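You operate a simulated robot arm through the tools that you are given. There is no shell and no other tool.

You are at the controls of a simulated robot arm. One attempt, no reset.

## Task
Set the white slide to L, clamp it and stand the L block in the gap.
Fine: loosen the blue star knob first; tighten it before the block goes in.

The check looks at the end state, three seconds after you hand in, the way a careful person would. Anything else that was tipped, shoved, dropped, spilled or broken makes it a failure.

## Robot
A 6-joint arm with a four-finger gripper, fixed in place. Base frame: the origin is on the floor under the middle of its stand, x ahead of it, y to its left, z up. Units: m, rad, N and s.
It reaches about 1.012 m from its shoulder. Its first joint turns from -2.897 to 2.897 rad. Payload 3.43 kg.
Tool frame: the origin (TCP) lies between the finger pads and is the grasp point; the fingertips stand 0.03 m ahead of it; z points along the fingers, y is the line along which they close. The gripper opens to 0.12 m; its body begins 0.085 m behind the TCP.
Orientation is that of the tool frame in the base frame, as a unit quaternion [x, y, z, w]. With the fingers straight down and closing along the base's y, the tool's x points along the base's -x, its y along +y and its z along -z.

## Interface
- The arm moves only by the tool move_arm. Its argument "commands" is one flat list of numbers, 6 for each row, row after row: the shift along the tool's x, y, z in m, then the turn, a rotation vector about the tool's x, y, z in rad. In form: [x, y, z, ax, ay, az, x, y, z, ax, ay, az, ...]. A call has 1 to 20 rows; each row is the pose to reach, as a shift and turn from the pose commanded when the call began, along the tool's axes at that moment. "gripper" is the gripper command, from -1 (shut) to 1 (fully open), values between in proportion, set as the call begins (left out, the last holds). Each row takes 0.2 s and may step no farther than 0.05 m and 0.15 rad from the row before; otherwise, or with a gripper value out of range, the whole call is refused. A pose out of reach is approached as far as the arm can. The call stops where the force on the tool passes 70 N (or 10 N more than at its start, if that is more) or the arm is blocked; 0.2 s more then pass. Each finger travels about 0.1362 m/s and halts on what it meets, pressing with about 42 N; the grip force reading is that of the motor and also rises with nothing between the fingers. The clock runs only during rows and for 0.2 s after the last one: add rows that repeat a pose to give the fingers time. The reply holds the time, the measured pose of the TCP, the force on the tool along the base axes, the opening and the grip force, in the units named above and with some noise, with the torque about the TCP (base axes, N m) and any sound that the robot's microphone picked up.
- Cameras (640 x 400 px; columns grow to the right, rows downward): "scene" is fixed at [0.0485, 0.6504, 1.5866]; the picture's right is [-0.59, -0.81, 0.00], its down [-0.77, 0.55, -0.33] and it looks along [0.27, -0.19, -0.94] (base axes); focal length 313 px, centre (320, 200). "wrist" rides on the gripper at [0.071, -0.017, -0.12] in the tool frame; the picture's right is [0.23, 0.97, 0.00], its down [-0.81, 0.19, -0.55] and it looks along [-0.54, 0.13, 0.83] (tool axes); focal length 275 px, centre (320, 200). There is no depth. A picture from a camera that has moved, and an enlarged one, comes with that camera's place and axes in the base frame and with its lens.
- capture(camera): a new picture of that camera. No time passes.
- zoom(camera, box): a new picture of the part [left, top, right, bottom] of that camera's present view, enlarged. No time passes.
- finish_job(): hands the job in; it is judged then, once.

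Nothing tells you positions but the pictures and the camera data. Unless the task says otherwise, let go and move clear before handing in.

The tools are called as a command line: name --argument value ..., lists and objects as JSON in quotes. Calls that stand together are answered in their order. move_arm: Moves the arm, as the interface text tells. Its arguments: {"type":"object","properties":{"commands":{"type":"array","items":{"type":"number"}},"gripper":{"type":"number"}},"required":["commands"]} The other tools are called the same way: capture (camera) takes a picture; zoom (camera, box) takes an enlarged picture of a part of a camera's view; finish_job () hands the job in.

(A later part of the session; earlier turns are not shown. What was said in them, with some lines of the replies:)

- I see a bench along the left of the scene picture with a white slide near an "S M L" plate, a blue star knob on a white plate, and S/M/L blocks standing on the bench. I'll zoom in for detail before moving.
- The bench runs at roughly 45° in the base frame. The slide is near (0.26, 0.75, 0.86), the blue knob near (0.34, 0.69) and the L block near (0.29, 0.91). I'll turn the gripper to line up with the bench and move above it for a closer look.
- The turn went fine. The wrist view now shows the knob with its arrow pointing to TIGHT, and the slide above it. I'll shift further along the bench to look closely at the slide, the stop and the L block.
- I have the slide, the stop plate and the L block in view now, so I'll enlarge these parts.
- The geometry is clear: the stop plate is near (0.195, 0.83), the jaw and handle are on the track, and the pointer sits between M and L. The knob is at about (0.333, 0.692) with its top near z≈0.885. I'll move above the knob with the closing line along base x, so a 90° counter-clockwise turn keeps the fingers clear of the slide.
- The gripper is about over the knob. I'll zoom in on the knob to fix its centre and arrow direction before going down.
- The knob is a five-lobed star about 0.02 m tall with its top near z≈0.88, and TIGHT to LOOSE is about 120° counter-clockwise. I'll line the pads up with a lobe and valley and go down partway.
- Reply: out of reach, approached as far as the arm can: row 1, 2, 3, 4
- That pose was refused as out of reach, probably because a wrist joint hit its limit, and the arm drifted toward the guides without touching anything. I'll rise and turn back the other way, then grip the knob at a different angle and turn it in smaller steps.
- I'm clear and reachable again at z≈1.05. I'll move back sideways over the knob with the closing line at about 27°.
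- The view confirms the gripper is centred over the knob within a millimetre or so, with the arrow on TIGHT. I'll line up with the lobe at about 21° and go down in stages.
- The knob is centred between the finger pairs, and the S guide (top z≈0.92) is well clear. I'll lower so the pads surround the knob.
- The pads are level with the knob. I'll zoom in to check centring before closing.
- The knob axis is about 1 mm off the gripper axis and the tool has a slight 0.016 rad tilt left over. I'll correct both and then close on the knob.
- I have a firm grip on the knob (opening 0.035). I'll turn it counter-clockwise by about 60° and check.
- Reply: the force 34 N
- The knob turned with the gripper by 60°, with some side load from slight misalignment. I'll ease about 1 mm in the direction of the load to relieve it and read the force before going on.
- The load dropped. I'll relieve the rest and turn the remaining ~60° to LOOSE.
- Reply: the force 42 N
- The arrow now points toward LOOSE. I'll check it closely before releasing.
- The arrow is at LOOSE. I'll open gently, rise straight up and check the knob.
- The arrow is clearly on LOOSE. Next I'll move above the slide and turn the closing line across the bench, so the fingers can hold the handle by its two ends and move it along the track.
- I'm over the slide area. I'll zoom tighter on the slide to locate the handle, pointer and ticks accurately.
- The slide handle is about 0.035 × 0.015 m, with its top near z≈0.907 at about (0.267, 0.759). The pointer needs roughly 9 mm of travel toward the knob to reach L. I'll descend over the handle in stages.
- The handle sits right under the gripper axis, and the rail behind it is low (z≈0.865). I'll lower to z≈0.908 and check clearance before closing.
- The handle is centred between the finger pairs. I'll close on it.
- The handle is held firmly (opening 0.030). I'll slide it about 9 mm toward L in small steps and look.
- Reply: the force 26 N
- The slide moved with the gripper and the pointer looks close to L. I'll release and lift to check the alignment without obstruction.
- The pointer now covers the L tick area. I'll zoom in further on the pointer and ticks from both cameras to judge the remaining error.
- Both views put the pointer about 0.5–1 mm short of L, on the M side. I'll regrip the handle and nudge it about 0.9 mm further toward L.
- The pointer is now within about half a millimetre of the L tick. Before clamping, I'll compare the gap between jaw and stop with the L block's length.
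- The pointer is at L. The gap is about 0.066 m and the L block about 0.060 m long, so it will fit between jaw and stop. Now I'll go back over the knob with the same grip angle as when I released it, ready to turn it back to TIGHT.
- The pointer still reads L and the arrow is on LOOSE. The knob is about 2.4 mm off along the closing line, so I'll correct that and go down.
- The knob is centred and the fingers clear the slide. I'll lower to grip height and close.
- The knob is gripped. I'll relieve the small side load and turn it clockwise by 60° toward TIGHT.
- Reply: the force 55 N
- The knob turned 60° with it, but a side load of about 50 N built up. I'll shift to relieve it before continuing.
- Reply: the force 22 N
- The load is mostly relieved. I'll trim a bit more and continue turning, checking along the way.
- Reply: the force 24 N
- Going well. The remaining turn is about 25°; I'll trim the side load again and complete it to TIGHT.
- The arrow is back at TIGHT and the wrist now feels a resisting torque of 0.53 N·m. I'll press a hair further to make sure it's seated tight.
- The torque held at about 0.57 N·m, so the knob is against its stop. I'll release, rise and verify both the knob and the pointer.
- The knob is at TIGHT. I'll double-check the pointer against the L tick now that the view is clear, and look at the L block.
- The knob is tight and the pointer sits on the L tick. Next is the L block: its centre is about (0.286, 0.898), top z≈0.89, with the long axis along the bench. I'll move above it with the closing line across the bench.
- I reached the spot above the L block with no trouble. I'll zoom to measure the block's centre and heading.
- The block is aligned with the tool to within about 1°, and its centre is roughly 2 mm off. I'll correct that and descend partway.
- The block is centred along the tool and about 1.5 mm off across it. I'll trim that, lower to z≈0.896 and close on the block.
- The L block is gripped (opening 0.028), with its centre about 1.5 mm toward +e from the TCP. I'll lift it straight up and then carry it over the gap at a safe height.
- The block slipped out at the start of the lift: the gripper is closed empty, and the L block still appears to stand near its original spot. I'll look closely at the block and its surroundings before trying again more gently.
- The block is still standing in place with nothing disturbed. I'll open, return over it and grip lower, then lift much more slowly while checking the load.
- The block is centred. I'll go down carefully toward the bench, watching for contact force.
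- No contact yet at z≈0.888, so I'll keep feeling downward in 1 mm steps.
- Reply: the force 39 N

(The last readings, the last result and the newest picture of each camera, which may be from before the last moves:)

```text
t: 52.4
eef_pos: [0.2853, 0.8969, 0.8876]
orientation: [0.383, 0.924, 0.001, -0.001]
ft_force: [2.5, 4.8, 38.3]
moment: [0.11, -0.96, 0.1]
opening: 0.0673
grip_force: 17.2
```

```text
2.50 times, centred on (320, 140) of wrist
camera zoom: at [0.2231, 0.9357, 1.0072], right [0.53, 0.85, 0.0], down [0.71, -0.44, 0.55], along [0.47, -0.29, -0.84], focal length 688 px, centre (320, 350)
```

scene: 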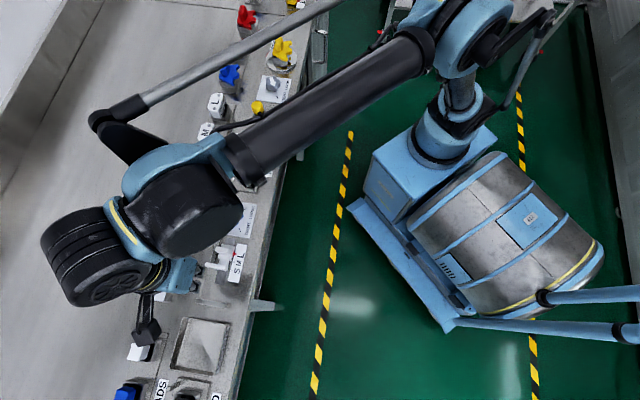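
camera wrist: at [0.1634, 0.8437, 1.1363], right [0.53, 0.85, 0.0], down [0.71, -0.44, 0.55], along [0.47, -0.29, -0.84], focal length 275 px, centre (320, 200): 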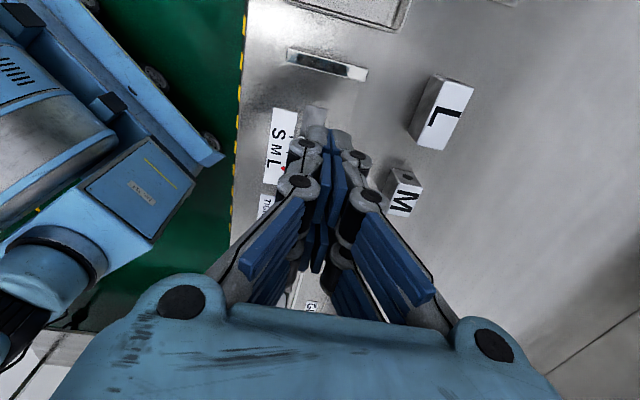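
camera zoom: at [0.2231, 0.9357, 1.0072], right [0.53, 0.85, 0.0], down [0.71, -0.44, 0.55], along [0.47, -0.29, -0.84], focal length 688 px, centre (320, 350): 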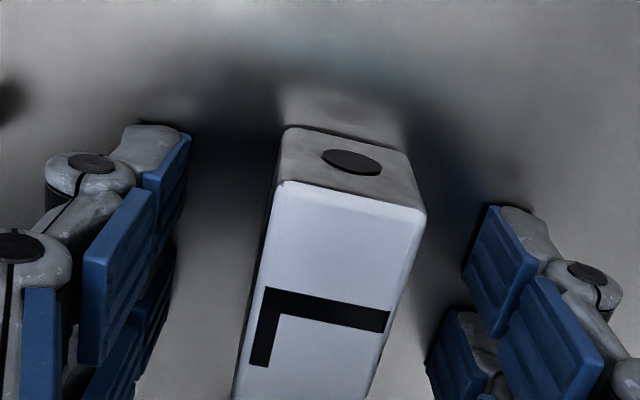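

Contact confirms the bench at about z≈0.857. I'll back up 3 mm, close on the block with a longer squeeze, then lift just a few millimetres slowly.

move_arm --commands '[0, 0, -0.0015, 0, 0, 0, 0, 0, -0.003, 0, 0, 0, 0, 0, -0.003, 0, 0, 0]'

move_arm --commands '[0, 0, 0, 0, 0, 0, 0, 0, 0, 0, 0, 0, 0, 0, 0, 0, 0, 0, 0, 0, 0, 0, 0, 0, 0, 0, 0, 0, 0, 0]' --gripper -1

move_arm --commands '[0, 0, -0.001, 0, 0, 0, 0, 0, -0.002, 0, 0, 0, 0, 0, -0.003, 0, 0, 0, 0, 0, -0.004, 0, 0, 0, 0, 0, -0.005, 0, 0, 0, 0, 0, -0.005, 0, 0, 0]'

zoom --camera "wrist" --box '[220, 90, 420, 250]'

```text
t: 53.2
eef_pos: [0.2842, 0.8976, 0.888]
orientation: [0.382, 0.924, 0.0, -0.002]
ft_force: [0.2, 0.1, 0.2]
moment: [0.0, 0.03, -0.02]
opening: 0.0691
grip_force: 0.2
```

```text
t: 54.4
eef_pos: [0.2845, 0.8956, 0.889]
orientation: [0.384, 0.923, 0.001, -0.001]
ft_force: [6.1, 12.7, 44.4]
moment: [-0.08, -0.55, 0.11]
opening: 0.0278
grip_force: 41.6
```

```text
t: 55.8
eef_pos: [0.2847, 0.8978, 0.8941]
orientation: [0.383, 0.924, 0.0, -0.002]
ft_force: [-0.4, 0.1, -4.1]
moment: [0.05, 0.01, 0.01]
opening: 0.028
grip_force: 42.3
```

```text
2.50 times, centred on (320, 170) of wrist
camera zoom: at [0.2241, 0.936, 1.0142], right [0.53, 0.85, 0.0], down [0.71, -0.44, 0.55], along [0.47, -0.29, -0.84], focal length 688 px, centre (320, 275)
```

zoom: 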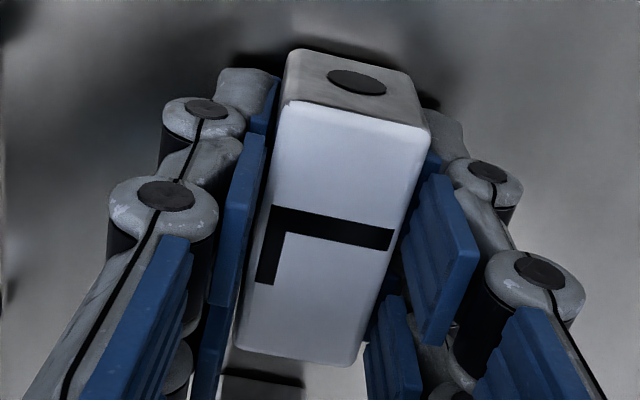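

The load cell now shows −4.1 N, the block's weight, so it is off the bench and held. I'll continue lifting slowly.

move_arm --commands '[0, 0, -0.003, 0, 0, 0, 0, 0, -0.007, 0, 0, 0, 0, 0, -0.012, 0, 0, 0, 0, 0, -0.017, 0, 0, 0, 0, 0, -0.022, 0, 0, 0, 0, 0, -0.027, 0, 0, 0, 0, 0, -0.03, 0, 0, 0, 0, 0, -0.03, 0, 0, 0]'

capture --camera "wrist"

zoom --camera "scene" --box '[100, 230, 250, 330]'

```text
t: 57.6
eef_pos: [0.2849, 0.8985, 0.9227]
orientation: [0.383, 0.924, 0.0, -0.002]
ft_force: [-0.5, -0.2, -4.2]
moment: [0.0, 0.0, -0.04]
opening: 0.0278
grip_force: 41.4
```

```text
taken
camera wrist: at [0.2235, 0.9376, 1.0429], right [0.53, 0.85, 0.0], down [0.71, -0.44, 0.55], along [0.47, -0.29, -0.84], focal length 275 px, centre (320, 200)
```

wrist: 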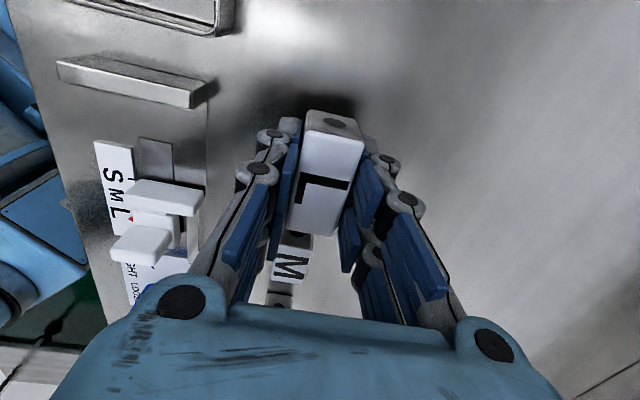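

```text
4.00 times, centred on (175, 280) of scene
camera zoom: at [0.0485, 0.6504, 1.5866], right [-0.59, -0.81, 0.0], down [-0.77, 0.55, -0.33], along [0.27, -0.19, -0.94], focal length 1250 px, centre (900, -120)
```

zoom: 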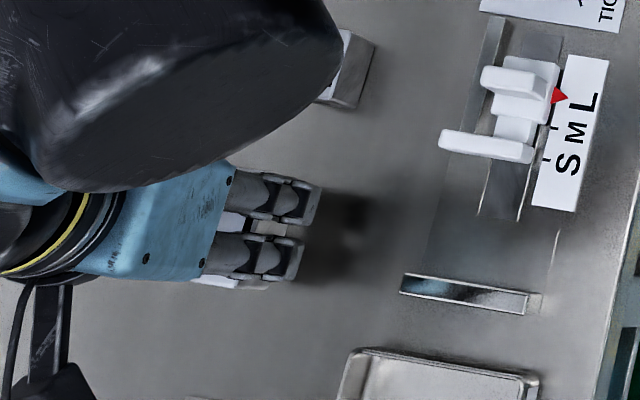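

The block is held securely. I'll continue slowly up to a safe carrying height.

move_arm --commands '[0, 0, -0.003, 0, 0, 0, 0, 0, -0.008, 0, 0, 0, 0, 0, -0.014, 0, 0, 0, 0, 0, -0.02, 0, 0, 0, 0, 0, -0.026, 0, 0, 0, 0, 0, -0.032, 0, 0, 0, 0, 0, -0.038, 0, 0, 0, 0, 0, -0.043, 0, 0, 0, 0, 0, -0.046, 0, 0, 0, 0, 0, -0.046, 0, 0, 0]'

capture --camera "wrist"

```text
t: 59.8
eef_pos: [0.2861, 0.8985, 0.9704]
orientation: [0.383, 0.924, -0.001, -0.002]
ft_force: [-0.3, 0.0, -5.2]
moment: [0.0, -0.02, 0.05]
opening: 0.0277
grip_force: 41.8
```

```text
taken
camera wrist: at [0.224, 0.9368, 1.0894], right [0.53, 0.85, 0.0], down [0.71, -0.44, 0.55], along [0.47, -0.29, -0.84], focal length 275 px, centre (320, 200)
```

wrist: 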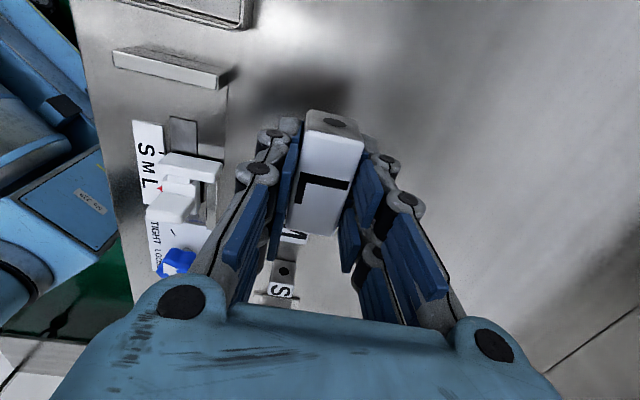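

Still held firmly. I'll measure the block's place in the grip and the positions of stop and jaw from this view.

zoom --camera "wrist" --box '[240, 90, 400, 250]'

zoom --camera "wrist" --box '[90, 20, 250, 220]'

```text
2.50 times, centred on (320, 170) of wrist
camera zoom: at [0.224, 0.9368, 1.0894], right [0.53, 0.85, 0.0], down [0.71, -0.44, 0.55], along [0.47, -0.29, -0.84], focal length 688 px, centre (320, 275)
```

zoom: 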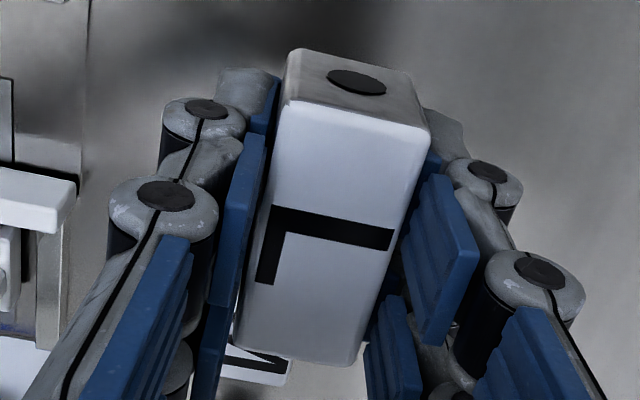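

```text
2.00 times, centred on (170, 120) of wrist
camera zoom: at [0.224, 0.9368, 1.0894], right [0.53, 0.85, 0.0], down [0.71, -0.44, 0.55], along [0.47, -0.29, -0.84], focal length 551 px, centre (620, 360)
```

zoom: 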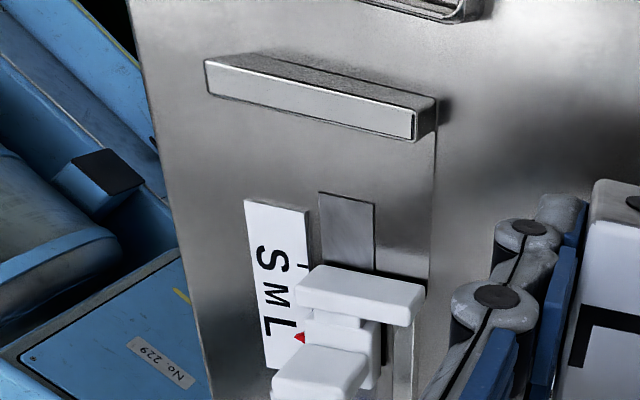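

zoom --camera "wrist" --box '[150, 130, 240, 230]'

zoom --camera "scene" --box '[190, 235, 260, 310]'

```text
4.00 times, centred on (195, 180) of wrist
camera zoom: at [0.224, 0.9368, 1.0894], right [0.53, 0.85, 0.0], down [0.71, -0.44, 0.55], along [0.47, -0.29, -0.84], focal length 1101 px, centre (820, 280)
```

zoom: 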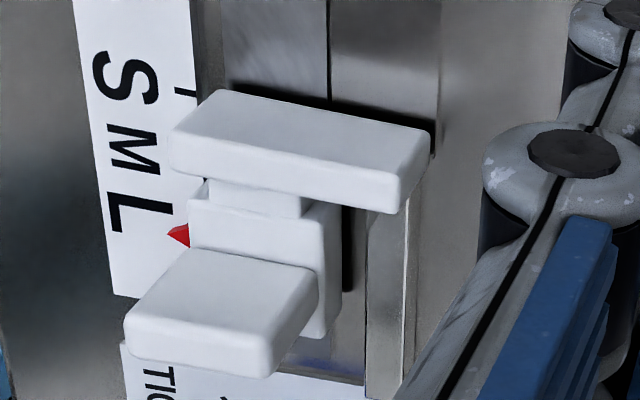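

```text
5.33 times, centred on (225, 272) of scene
camera zoom: at [0.0485, 0.6504, 1.5866], right [-0.59, -0.81, 0.0], down [-0.77, 0.55, -0.33], along [0.27, -0.19, -0.94], focal length 1667 px, centre (827, -187)
```

zoom: 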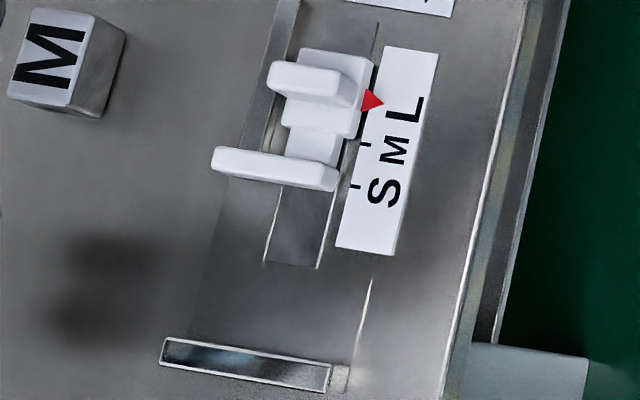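

The block's centre coincides with the TCP. The gap runs from e≈0.377 (jaw) to e≈0.4445 (stop), and the block is 0.058 m long, so there is about 4–5 mm of room at each end. I'll carry it slowly to above the gap.

move_arm --commands '[-0.0006, -0.003, 0, 0, 0, 0, -0.0017, -0.008, 0, 0, 0, 0, -0.0031, -0.015, 0, 0, 0, 0, -0.0046, -0.022, 0, 0, 0, 0, -0.0064, -0.031, 0, 0, 0, 0, -0.0083, -0.04, 0, 0, 0, 0, -0.0102, -0.049, 0, 0, 0, 0, -0.012, -0.058, 0, 0, 0, 0, -0.0139, -0.067, 0, 0, 0, 0, -0.0158, -0.076, 0, 0, 0, 0, -0.0175, -0.084, 0, 0, 0, 0, -0.0191, -0.092, 0, 0, 0, 0, -0.0204, -0.098, 0, 0, 0, 0, -0.0214, -0.103, 0, 0, 0, 0, -0.022, -0.1059, 0, 0, 0, 0, -0.022, -0.1059, 0, 0, 0, 0]'

capture --camera "wrist"

zoom --camera "wrist" --box '[230, 20, 410, 260]'

zoom --camera "scene" --box '[150, 220, 270, 320]'

```text
t: 63.2
eef_pos: [0.2271, 0.8075, 0.9706]
orientation: [0.383, 0.924, 0.002, -0.001]
ft_force: [-0.1, 1.0, -4.8]
moment: [-0.03, 0.03, -0.06]
opening: 0.0276
grip_force: 42.2
```

```text
taken
camera wrist: at [0.1646, 0.8453, 1.09], right [0.53, 0.85, 0.0], down [0.71, -0.44, 0.55], along [0.47, -0.29, -0.84], focal length 275 px, centre (320, 200)
```

wrist: 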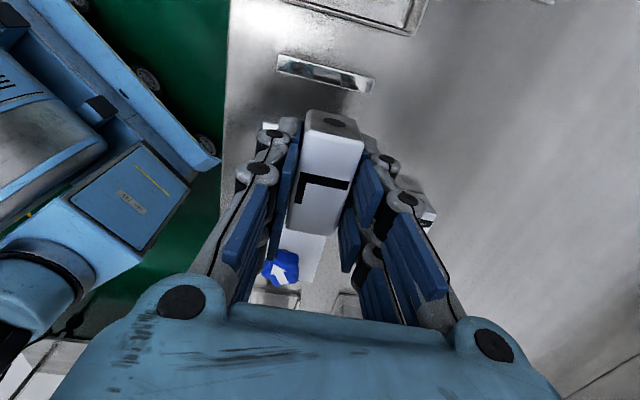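

```text
1.67 times, centred on (320, 140) of wrist
camera zoom: at [0.1646, 0.8453, 1.09], right [0.53, 0.85, 0.0], down [0.71, -0.44, 0.55], along [0.47, -0.29, -0.84], focal length 459 px, centre (320, 300)
```

zoom: 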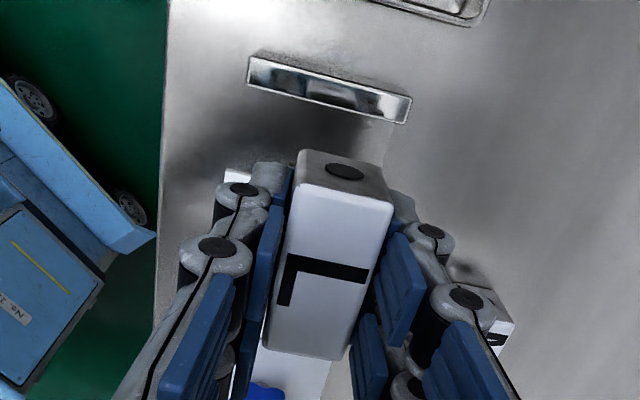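

```text
4.00 times, centred on (210, 270) of scene
camera zoom: at [0.0485, 0.6504, 1.5866], right [-0.59, -0.81, 0.0], down [-0.77, 0.55, -0.33], along [0.27, -0.19, -0.94], focal length 1250 px, centre (760, -80)
```

zoom: 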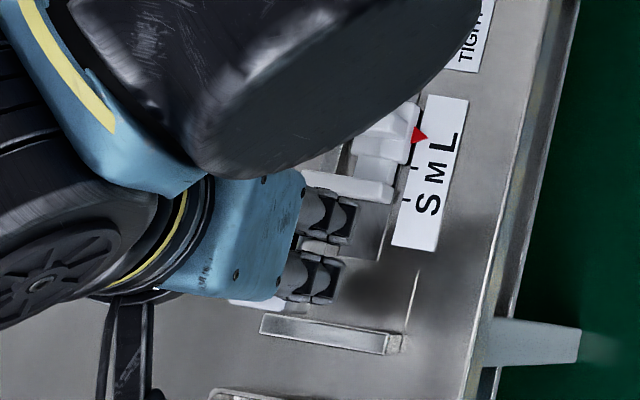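

The block is over the gap, with about 5.5 mm to the stop and 4 mm to the jaw. I'll descend slowly to just above jaw height and check again.

move_arm --commands '[0, 0, 0.003, 0, 0, 0, 0, 0, 0.008, 0, 0, 0, 0, 0, 0.014, 0, 0, 0, 0, 0, 0.02, 0, 0, 0, 0, 0, 0.026, 0, 0, 0, 0, 0, 0.032, 0, 0, 0, 0, 0, 0.037, 0, 0, 0, 0, 0, 0.041, 0, 0, 0, 0, 0, 0.044, 0, 0, 0, 0, 0, 0.044, 0, 0, 0]'

zoom --camera "wrist" --box '[210, 60, 430, 260]'

zoom --camera "scene" --box '[180, 230, 260, 310]'

```text
t: 65.4
eef_pos: [0.2263, 0.8073, 0.9247]
orientation: [0.383, 0.924, 0.0, -0.002]
ft_force: [-0.7, 1.0, -5.2]
moment: [-0.02, 0.02, 0.03]
opening: 0.0277
grip_force: 41.8
```

```text
2.00 times, centred on (320, 160) of wrist
camera zoom: at [0.1644, 0.8456, 1.0454], right [0.53, 0.85, 0.0], down [0.71, -0.44, 0.55], along [0.47, -0.29, -0.84], focal length 551 px, centre (320, 280)
```

zoom: 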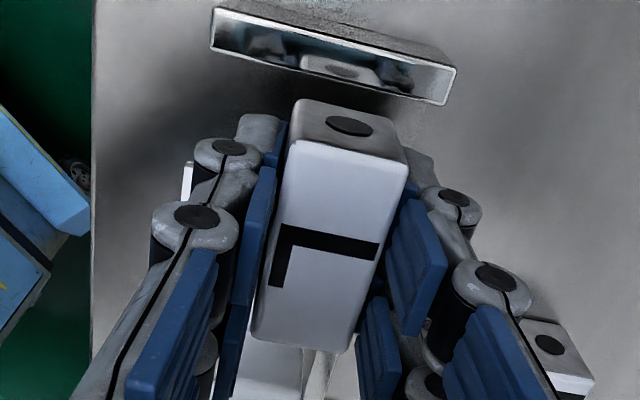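

```text
5.00 times, centred on (220, 270) of scene
camera zoom: at [0.0485, 0.6504, 1.5866], right [-0.59, -0.81, 0.0], down [-0.77, 0.55, -0.33], along [0.27, -0.19, -0.94], focal length 1563 px, centre (820, -150)
```

zoom: 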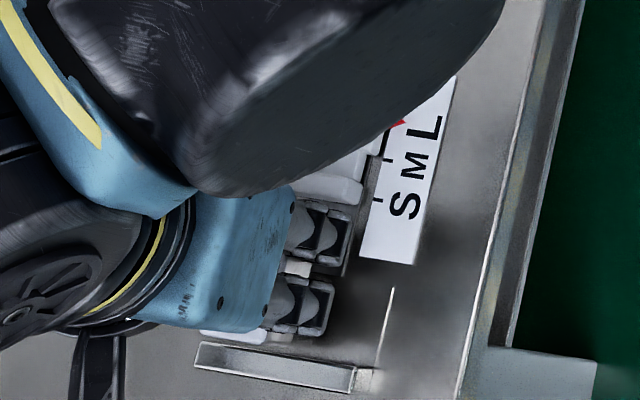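

The block is just above jaw height. I'll zoom in on the clearances on both sides before lowering it in.

zoom --camera "scene" --box '[205, 250, 245, 310]'

zoom --camera "wrist" --box '[270, 200, 370, 300]'

```text
6.67 times, centred on (225, 280) of scene
camera zoom: at [0.0485, 0.6504, 1.5866], right [-0.59, -0.81, 0.0], down [-0.77, 0.55, -0.33], along [0.27, -0.19, -0.94], focal length 2084 px, centre (953, -333)
```

zoom: 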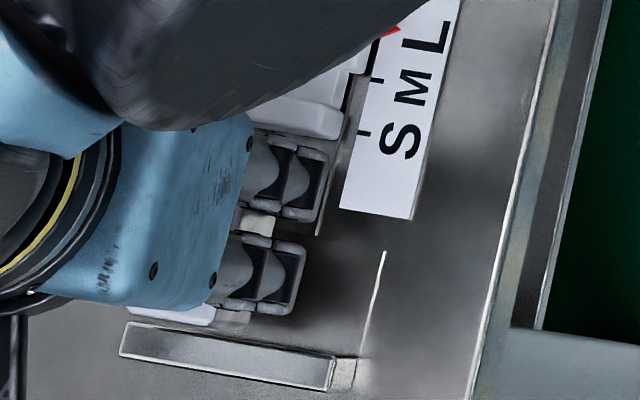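

```text
4.00 times, centred on (320, 250) of wrist
camera zoom: at [0.1644, 0.8456, 1.0454], right [0.53, 0.85, 0.0], down [0.71, -0.44, 0.55], along [0.47, -0.29, -0.84], focal length 1101 px, centre (320, 0)
```

zoom: 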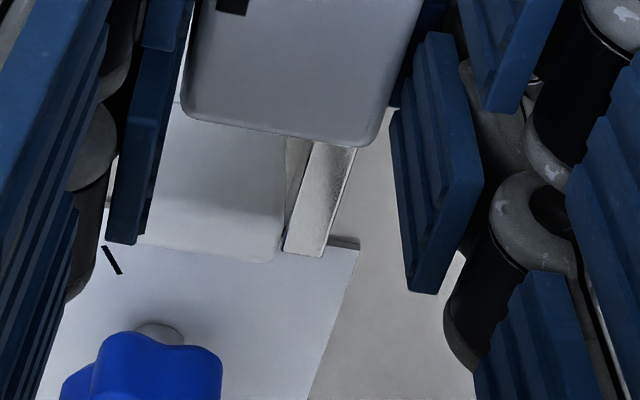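

Clearances look balanced, around 4–5 mm at each end of the block. I'll lower it slowly into the gap, then feel for the bench.

move_arm --commands '[0, 0, 0.003, 0, 0, 0, 0, 0, 0.007, 0, 0, 0, 0, 0, 0.012, 0, 0, 0, 0, 0, 0.017, 0, 0, 0, 0, 0, 0.022, 0, 0, 0, 0, 0, 0.026, 0, 0, 0, 0, 0, 0.03, 0, 0, 0, 0, 0, 0.032, 0, 0, 0, 0, 0, 0.032, 0, 0, 0]'

zoom --camera "scene" --box '[205, 250, 245, 310]'

zoom --camera "wrist" --box '[210, 60, 430, 260]'

```text
t: 67.4
eef_pos: [0.2266, 0.8085, 0.8947]
orientation: [0.382, 0.924, -0.001, -0.002]
ft_force: [0.5, -0.9, -5.0]
moment: [-0.01, -0.01, 0.01]
opening: 0.028
grip_force: 42.5
```

```text
6.67 times, centred on (225, 280) of scene
camera zoom: at [0.0485, 0.6504, 1.5866], right [-0.59, -0.81, 0.0], down [-0.77, 0.55, -0.33], along [0.27, -0.19, -0.94], focal length 2084 px, centre (953, -333)
```

zoom: 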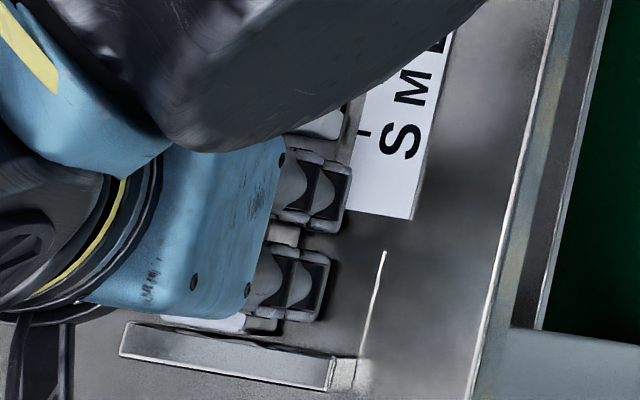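

```text
2.00 times, centred on (320, 160) of wrist
camera zoom: at [0.164, 0.8469, 1.0146], right [0.53, 0.85, 0.0], down [0.71, -0.44, 0.55], along [0.47, -0.29, -0.84], focal length 551 px, centre (320, 280)
```

zoom: 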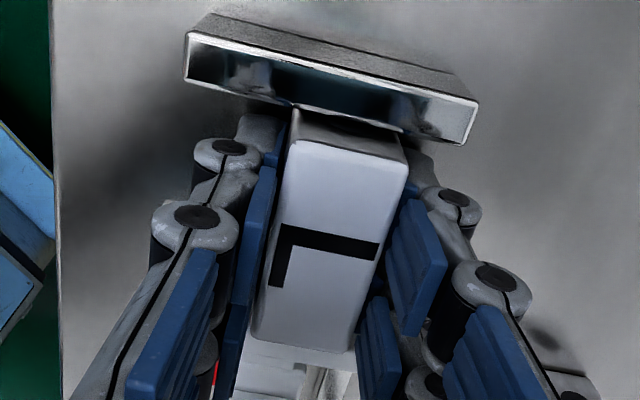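

The block is between jaw and stop with no contact. I'll lower the last few millimetres very slowly.

move_arm --commands '[0, 0, 0.001, 0, 0, 0, 0, 0, 0.002, 0, 0, 0, 0, 0, 0.003, 0, 0, 0, 0, 0, 0.004, 0, 0, 0, 0, 0, 0.004, 0, 0, 0]'

```text
t: 68.6
eef_pos: [0.226, 0.808, 0.891]
orientation: [0.383, 0.924, 0.0, -0.001]
ft_force: [8.9, 6.3, 28.8]
moment: [0.06, -0.46, 0.29]
opening: 0.0278
grip_force: 42.1
```

Contact at about 29 N, so the block is down. I'll ease off 1 mm to unload it, then open just enough to release.

move_arm --commands '[0, 0, -0.0005, 0, 0, 0, 0, 0, -0.001, 0, 0, 0, 0, 0, -0.001, 0, 0, 0]'

zoom --camera "wrist" --box '[210, 60, 430, 260]'

zoom --camera "scene" --box '[205, 250, 245, 310]'

```text
t: 69.4
eef_pos: [0.226, 0.8067, 0.8917]
orientation: [0.383, 0.924, 0.001, -0.002]
ft_force: [3.9, 29.0, 24.4]
moment: [0.55, -0.76, 0.4]
opening: 0.0277
grip_force: 42.1
```

```text
2.00 times, centred on (320, 160) of wrist
camera zoom: at [0.1644, 0.8459, 1.0115], right [0.53, 0.85, 0.0], down [0.71, -0.44, 0.55], along [0.47, -0.29, -0.84], focal length 551 px, centre (320, 280)
```

zoom: 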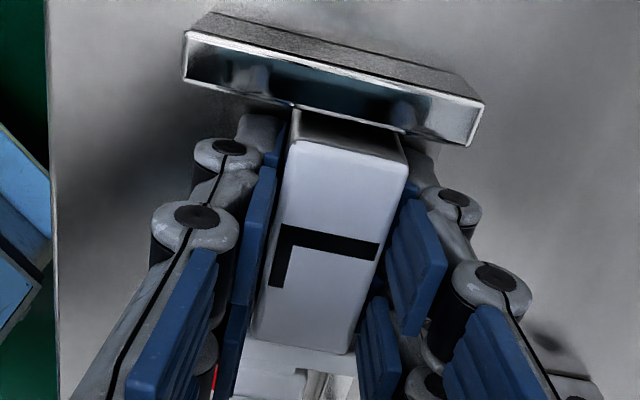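

```text
6.67 times, centred on (225, 280) of scene
camera zoom: at [0.0485, 0.6504, 1.5866], right [-0.59, -0.81, 0.0], down [-0.77, 0.55, -0.33], along [0.27, -0.19, -0.94], focal length 2084 px, centre (953, -333)
```

zoom: 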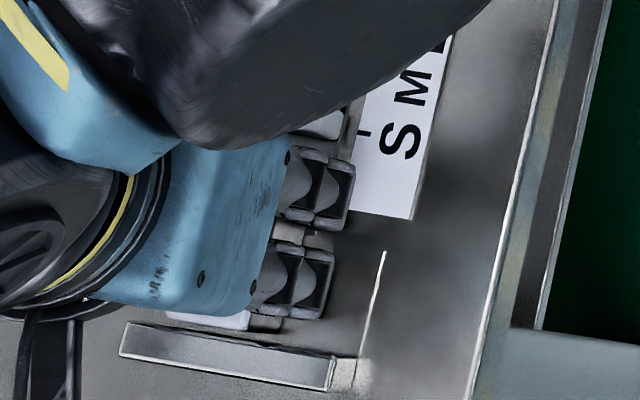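

A side load appeared: the front finger tip seems to be touching the edge of the S-M-L label plate. I'll shift a couple of millimetres away from it (+n, slightly +e) and re-read the force.

move_arm --commands '[0.0005, 0.001, 0, 0, 0, 0, 0.001, 0.002, 0, 0, 0, 0, 0.001, 0.002, 0, 0, 0, 0]'

```text
t: 70.2
eef_pos: [0.2256, 0.8071, 0.892]
orientation: [0.383, 0.924, 0.0, -0.001]
ft_force: [2.4, -2.9, 14.2]
moment: [0.19, -0.24, 0.25]
opening: 0.0281
grip_force: 41.9
```

The side load is gone and only a light vertical contact remains. I'll open partway to release the block and check it stays put.

move_arm --commands '[0, 0, 0, 0, 0, 0, 0, 0, 0, 0, 0, 0, 0, 0, 0, 0, 0, 0]' --gripper -0.2

zoom --camera "wrist" --box '[210, 60, 430, 260]'

zoom --camera "scene" --box '[195, 240, 255, 310]'

```text
t: 71.0
eef_pos: [0.2262, 0.8103, 0.8912]
orientation: [0.383, 0.924, 0.0, -0.003]
ft_force: [0.3, 1.8, 3.8]
moment: [-0.08, 0.03, 0.0]
opening: 0.0482
grip_force: 0.1
```

```text
2.00 times, centred on (320, 160) of wrist
camera zoom: at [0.1648, 0.8474, 1.0111], right [0.53, 0.85, 0.0], down [0.71, -0.44, 0.55], along [0.47, -0.29, -0.84], focal length 551 px, centre (320, 280)
```

zoom: 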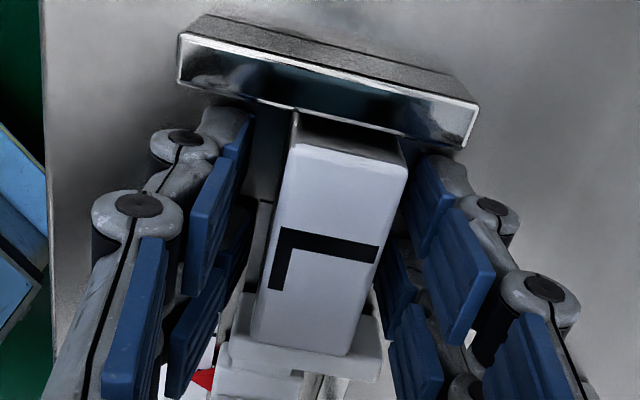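

```text
5.71 times, centred on (225, 275) of scene
camera zoom: at [0.0485, 0.6504, 1.5866], right [-0.59, -0.81, 0.0], down [-0.77, 0.55, -0.33], along [0.27, -0.19, -0.94], focal length 1786 px, centre (863, -229)
```

zoom: 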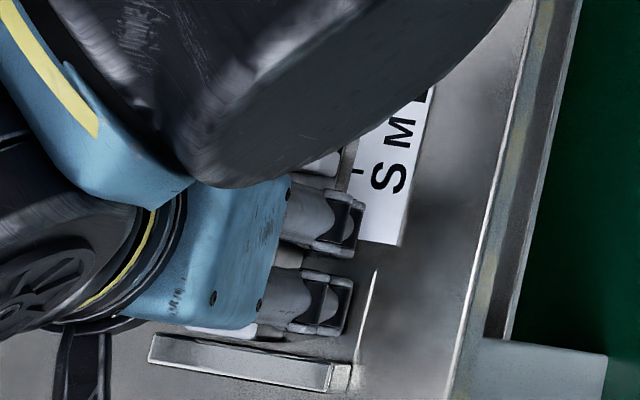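

The block is released and standing in the gap. I'll rise straight up slowly, watching that nothing drags.

move_arm --commands '[0, 0, -0.004, 0, 0, 0, 0, 0, -0.01, 0, 0, 0, 0, 0, -0.018, 0, 0, 0, 0, 0, -0.03, 0, 0, 0, 0, 0, -0.045, 0, 0, 0, 0, 0, -0.065, 0, 0, 0, 0, 0, -0.09, 0, 0, 0, 0, 0, -0.12, 0, 0, 0, 0, 0, -0.12, 0, 0, 0]'

capture --camera "wrist"

zoom --camera "wrist" --box '[220, 20, 400, 180]'

zoom --camera "scene" --box '[180, 230, 270, 310]'

```text
t: 73.0
eef_pos: [0.2266, 0.8082, 1.01]
orientation: [0.383, 0.924, 0.0, -0.002]
ft_force: [0.5, 1.0, 0.5]
moment: [0.0, 0.0, -0.05]
opening: 0.0479
grip_force: 0.1
```

```text
taken
camera wrist: at [0.1657, 0.847, 1.1302], right [0.53, 0.85, 0.0], down [0.71, -0.44, 0.55], along [0.47, -0.29, -0.84], focal length 275 px, centre (320, 200)
```

wrist: 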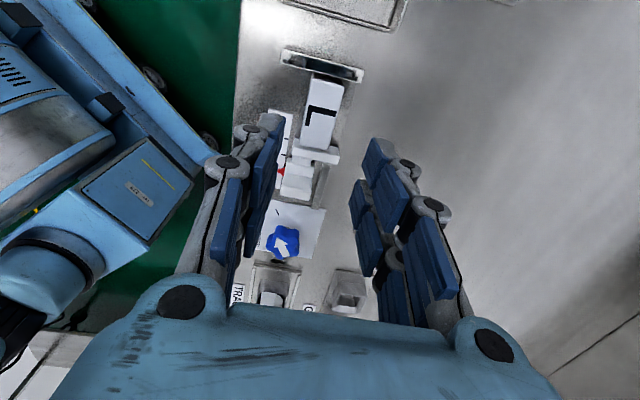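

```text
2.50 times, centred on (310, 100) of wrist
camera zoom: at [0.1657, 0.847, 1.1302], right [0.53, 0.85, 0.0], down [0.71, -0.44, 0.55], along [0.47, -0.29, -0.84], focal length 688 px, centre (345, 450)
```

zoom: 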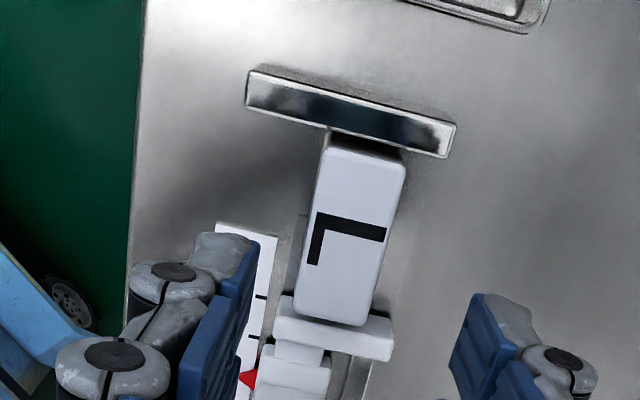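

```text
5.00 times, centred on (225, 270) of scene
camera zoom: at [0.0485, 0.6504, 1.5866], right [-0.59, -0.81, 0.0], down [-0.77, 0.55, -0.33], along [0.27, -0.19, -0.94], focal length 1563 px, centre (795, -150)
```

zoom: 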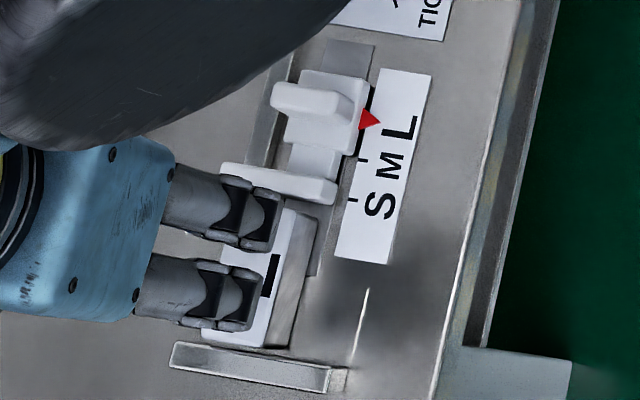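

The block looks seated between jaw and stop. I'll move the arm up and away to get an unobstructed look.

move_arm --commands '[0, 0, -0.04, 0, 0, 0, 0, 0, -0.08, 0, 0, 0, 0, 0, -0.12, 0, 0, 0, 0.02, -0.04, -0.14, 0, 0, 0, 0.04, -0.08, -0.14, 0, 0, 0, 0.06, -0.12, -0.14, 0, 0, 0, 0.08, -0.16, -0.14, 0, 0, 0, 0.08, -0.16, -0.14, 0, 0, 0]'

capture --camera "scene"

capture --camera "wrist"

zoom --camera "scene" --box '[180, 230, 270, 310]'

```text
t: 74.8
eef_pos: [0.0539, 0.7577, 1.1547]
orientation: [0.383, 0.924, 0.0, -0.001]
ft_force: [-0.7, -0.6, 0.3]
moment: [-0.01, 0.02, 0.03]
opening: 0.048
grip_force: 0.0
```

```text
taken
```

scene: 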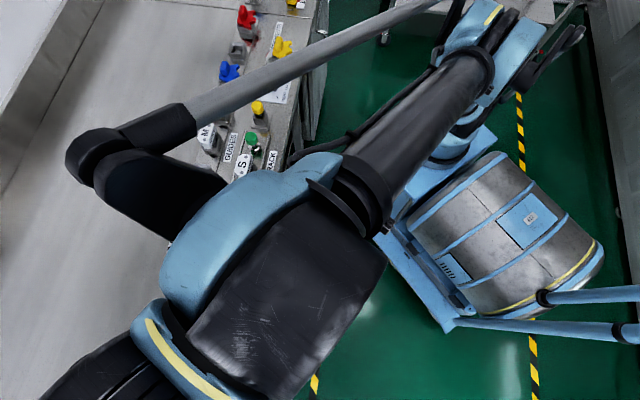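

```text
taken
camera wrist: at [-0.0076, 0.7952, 1.2742], right [0.53, 0.85, 0.0], down [0.71, -0.44, 0.55], along [0.47, -0.29, -0.84], focal length 275 px, centre (320, 200)
```

wrist: 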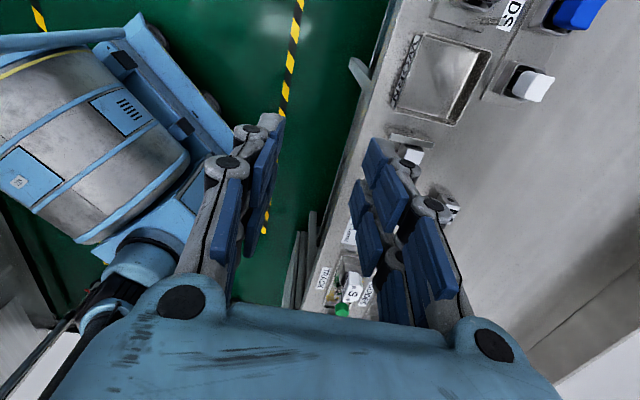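

```text
5.00 times, centred on (225, 270) of scene
camera zoom: at [0.0485, 0.6504, 1.5866], right [-0.59, -0.81, 0.0], down [-0.77, 0.55, -0.33], along [0.27, -0.19, -0.94], focal length 1563 px, centre (795, -150)
```

zoom: 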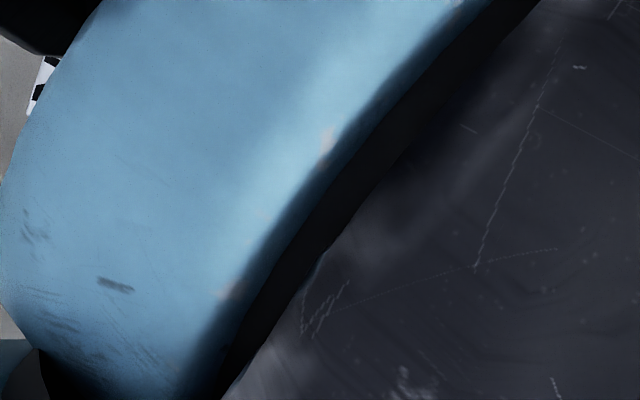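

The arm itself blocks the scene camera here. I'll move back toward the starting pose, where the view was clear.

move_arm --commands '[-0.036, 0.0066, -0.003, 0, 0, 0, -0.071, 0.0132, -0.006, 0, 0, 0, -0.107, 0.0198, -0.01, 0, 0, 0, -0.142, 0.0264, -0.015, 0, 0, 0, -0.178, 0.033, -0.02, 0, 0, 0, -0.2136, 0.0396, -0.02, 0, 0, 0]'

move_arm --commands '[-0.021, -0.028, 0, 0, 0, -0.112, -0.042, -0.056, 0, 0, 0, -0.224, -0.063, -0.084, 0, 0, 0, -0.336, -0.085, -0.112, 0, 0, 0, -0.449, -0.106, -0.14, -0.005, 0, 0, -0.561, -0.127, -0.168, -0.01, 0, 0, -0.673, -0.148, -0.196, -0.01, 0, 0, -0.785, -0.148, -0.196, -0.01, 0, 0, -0.785]'

capture --camera "scene"

zoom --camera "scene" --box '[180, 190, 270, 310]'

capture --camera "wrist"

```text
t: 76.2
eef_pos: [0.2352, 0.627, 1.1737]
orientation: [0.383, 0.924, 0.0, -0.002]
ft_force: [-0.3, -0.5, -0.5]
moment: [-0.07, -0.04, -0.01]
opening: 0.048
grip_force: 0.1
```

```text
t: 78.0
eef_pos: [0.2027, 0.3845, 1.1808]
orientation: [0.001, 1.0, 0.001, -0.002]
ft_force: [-0.4, 0.3, -0.8]
moment: [0.01, -0.02, 0.01]
opening: 0.048
grip_force: 0.0
```

```text
taken
```

scene: 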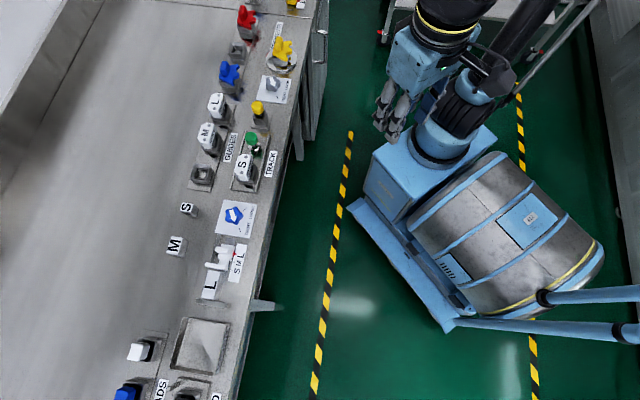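

```text
3.33 times, centred on (225, 250) of scene
camera zoom: at [0.0485, 0.6504, 1.5866], right [-0.59, -0.81, 0.0], down [-0.77, 0.55, -0.33], along [0.27, -0.19, -0.94], focal length 1042 px, centre (637, 33)
```

zoom: 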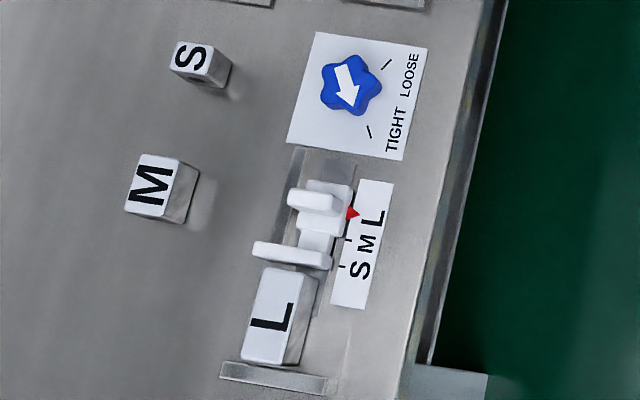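

```text
taken
camera wrist: at [0.1314, 0.3665, 1.3005], right [-0.23, 0.97, 0.0], down [0.81, 0.19, 0.55], along [0.54, 0.13, -0.83], focal length 275 px, centre (320, 200)
```

wrist: 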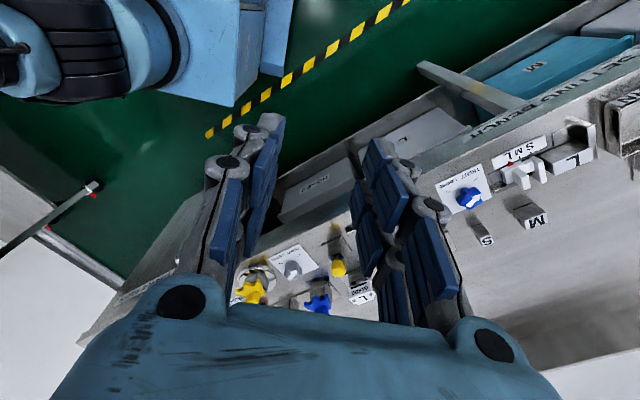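

Everything is visible now. I'll zoom in to verify the block, the pointer, the knob and the neighbouring parts.

zoom --camera "scene" --box '[190, 240, 250, 310]'

zoom --camera "wrist" --box '[470, 110, 620, 230]'

zoom --camera "scene" --box '[180, 0, 320, 200]'

zoom --camera "scene" --box '[215, 195, 265, 275]'

```text
5.71 times, centred on (220, 275) of scene
camera zoom: at [0.0485, 0.6504, 1.5866], right [-0.59, -0.81, 0.0], down [-0.77, 0.55, -0.33], along [0.27, -0.19, -0.94], focal length 1786 px, centre (891, -229)
```

zoom: 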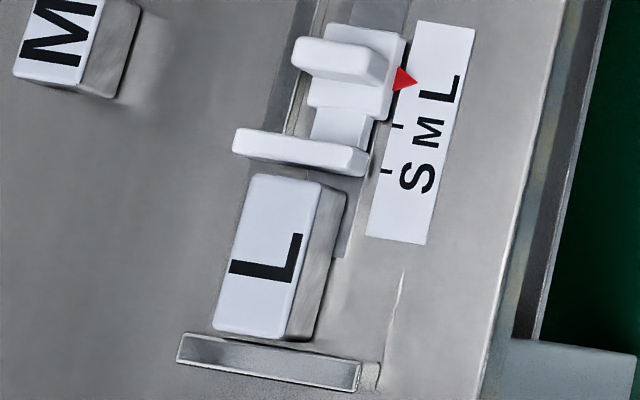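

```text
3.33 times, centred on (545, 170) of wrist
camera zoom: at [0.1314, 0.3665, 1.3005], right [-0.23, 0.97, 0.0], down [0.81, 0.19, 0.55], along [0.54, 0.13, -0.83], focal length 918 px, centre (-430, 300)
```

zoom: 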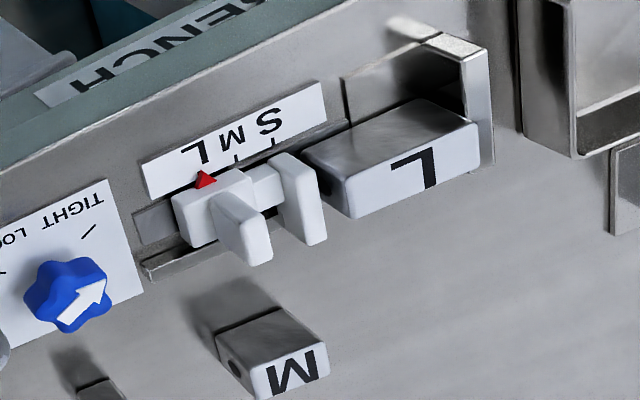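

```text
2.00 times, centred on (250, 100) of scene
camera zoom: at [0.0485, 0.6504, 1.5866], right [-0.59, -0.81, 0.0], down [-0.77, 0.55, -0.33], along [0.27, -0.19, -0.94], focal length 625 px, centre (460, 400)
```

zoom: 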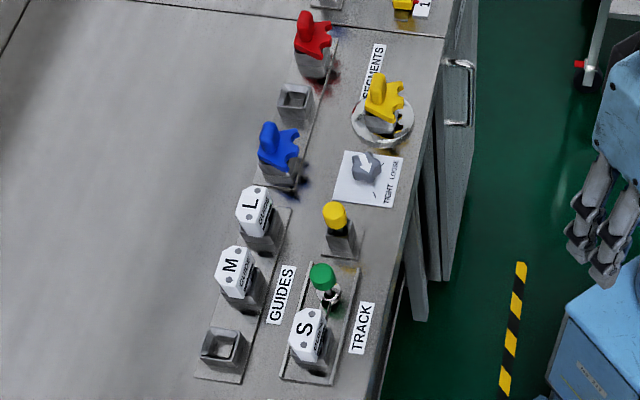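

```text
5.00 times, centred on (240, 235) of scene
camera zoom: at [0.0485, 0.6504, 1.5866], right [-0.59, -0.81, 0.0], down [-0.77, 0.55, -0.33], along [0.27, -0.19, -0.94], focal length 1563 px, centre (720, 25)
```

zoom: 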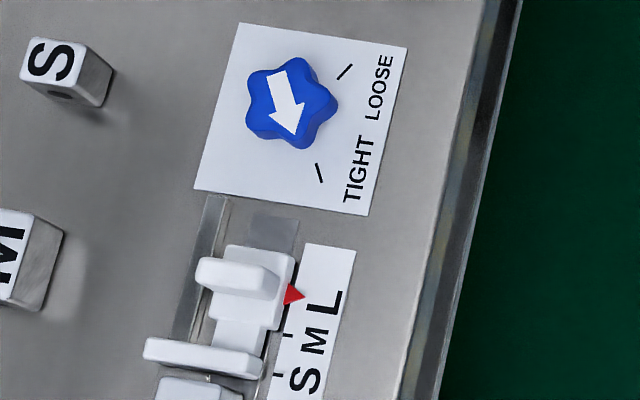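

The block stands square in the gap, and the knob reads TIGHT. I'll take one last high-zoom look at the pointer to be sure it didn't shift.

zoom --camera "scene" --box '[215, 238, 255, 278]'

zoom --camera "wrist" --box '[485, 130, 555, 190]'

zoom --camera "scene" --box '[100, 290, 260, 400]'

```text
10.00 times, centred on (235, 258) of scene
camera zoom: at [0.0485, 0.6504, 1.5866], right [-0.59, -0.81, 0.0], down [-0.77, 0.55, -0.33], along [0.27, -0.19, -0.94], focal length 3126 px, centre (1170, -380)
```

zoom: 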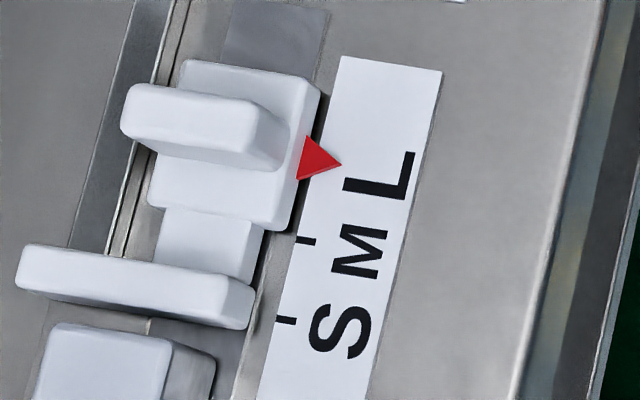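

```text
6.67 times, centred on (520, 160) of wrist
camera zoom: at [0.1314, 0.3665, 1.3005], right [-0.23, 0.97, 0.0], down [0.81, 0.19, 0.55], along [0.54, 0.13, -0.83], focal length 1835 px, centre (-1013, 467)
```

zoom: 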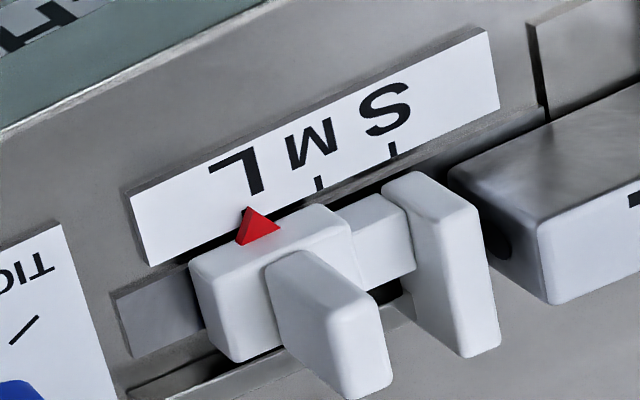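

```text
3.64 times, centred on (180, 345) of scene
camera zoom: at [0.0485, 0.6504, 1.5866], right [-0.59, -0.81, 0.0], down [-0.77, 0.55, -0.33], along [0.27, -0.19, -0.94], focal length 1137 px, centre (829, -327)
```

zoom: 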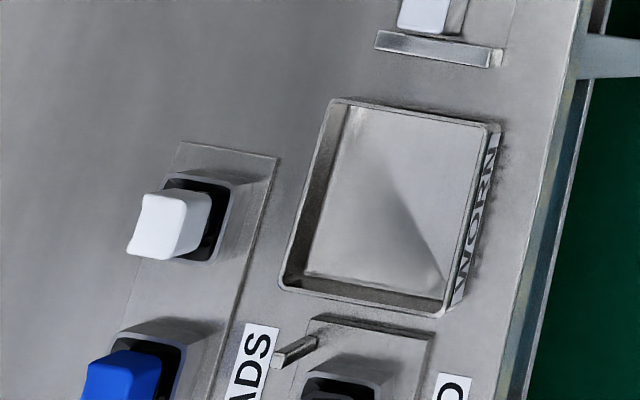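

Pointer and knob triangulate to L (within a fraction of a millimetre) and TIGHT. The L block stands square in the gap, letter up, and the neighbouring parts are undisturbed. The gripper is empty and clear, so I'm handing in.

finish_job

```text
The job is handed in.
```

I've handed the job in with the slide set to L, the blue star knob tightened and the L block standing in the gap. The result of the check hasn't come back.

- **Knob and slide:** I loosened the knob to LOOSE first, moved the slide until its pointer was on the L mark to well under a millimetre, then turned the knob back to TIGHT. It stopped against a firm resistance.
- **L block:** It stands square between the jaw and the stop, letter up. It sits nearer the stop, about 2–3 mm away, with about 7–8 mm to the jaw.
- **Lift slip:** On the first lift the L block slipped out of the gripper. It stayed standing within about 3 mm of its spot, and I regripped it lower and lifted it slowly.
- **Label contact:** While I set the block down, a finger tip pressed on something, most likely the edge of the S-M-L label plate, until I shifted away. I saw no damage.

In the final pictures the rest of the bench looked undisturbed. The gripper is empty and clear of the bench.
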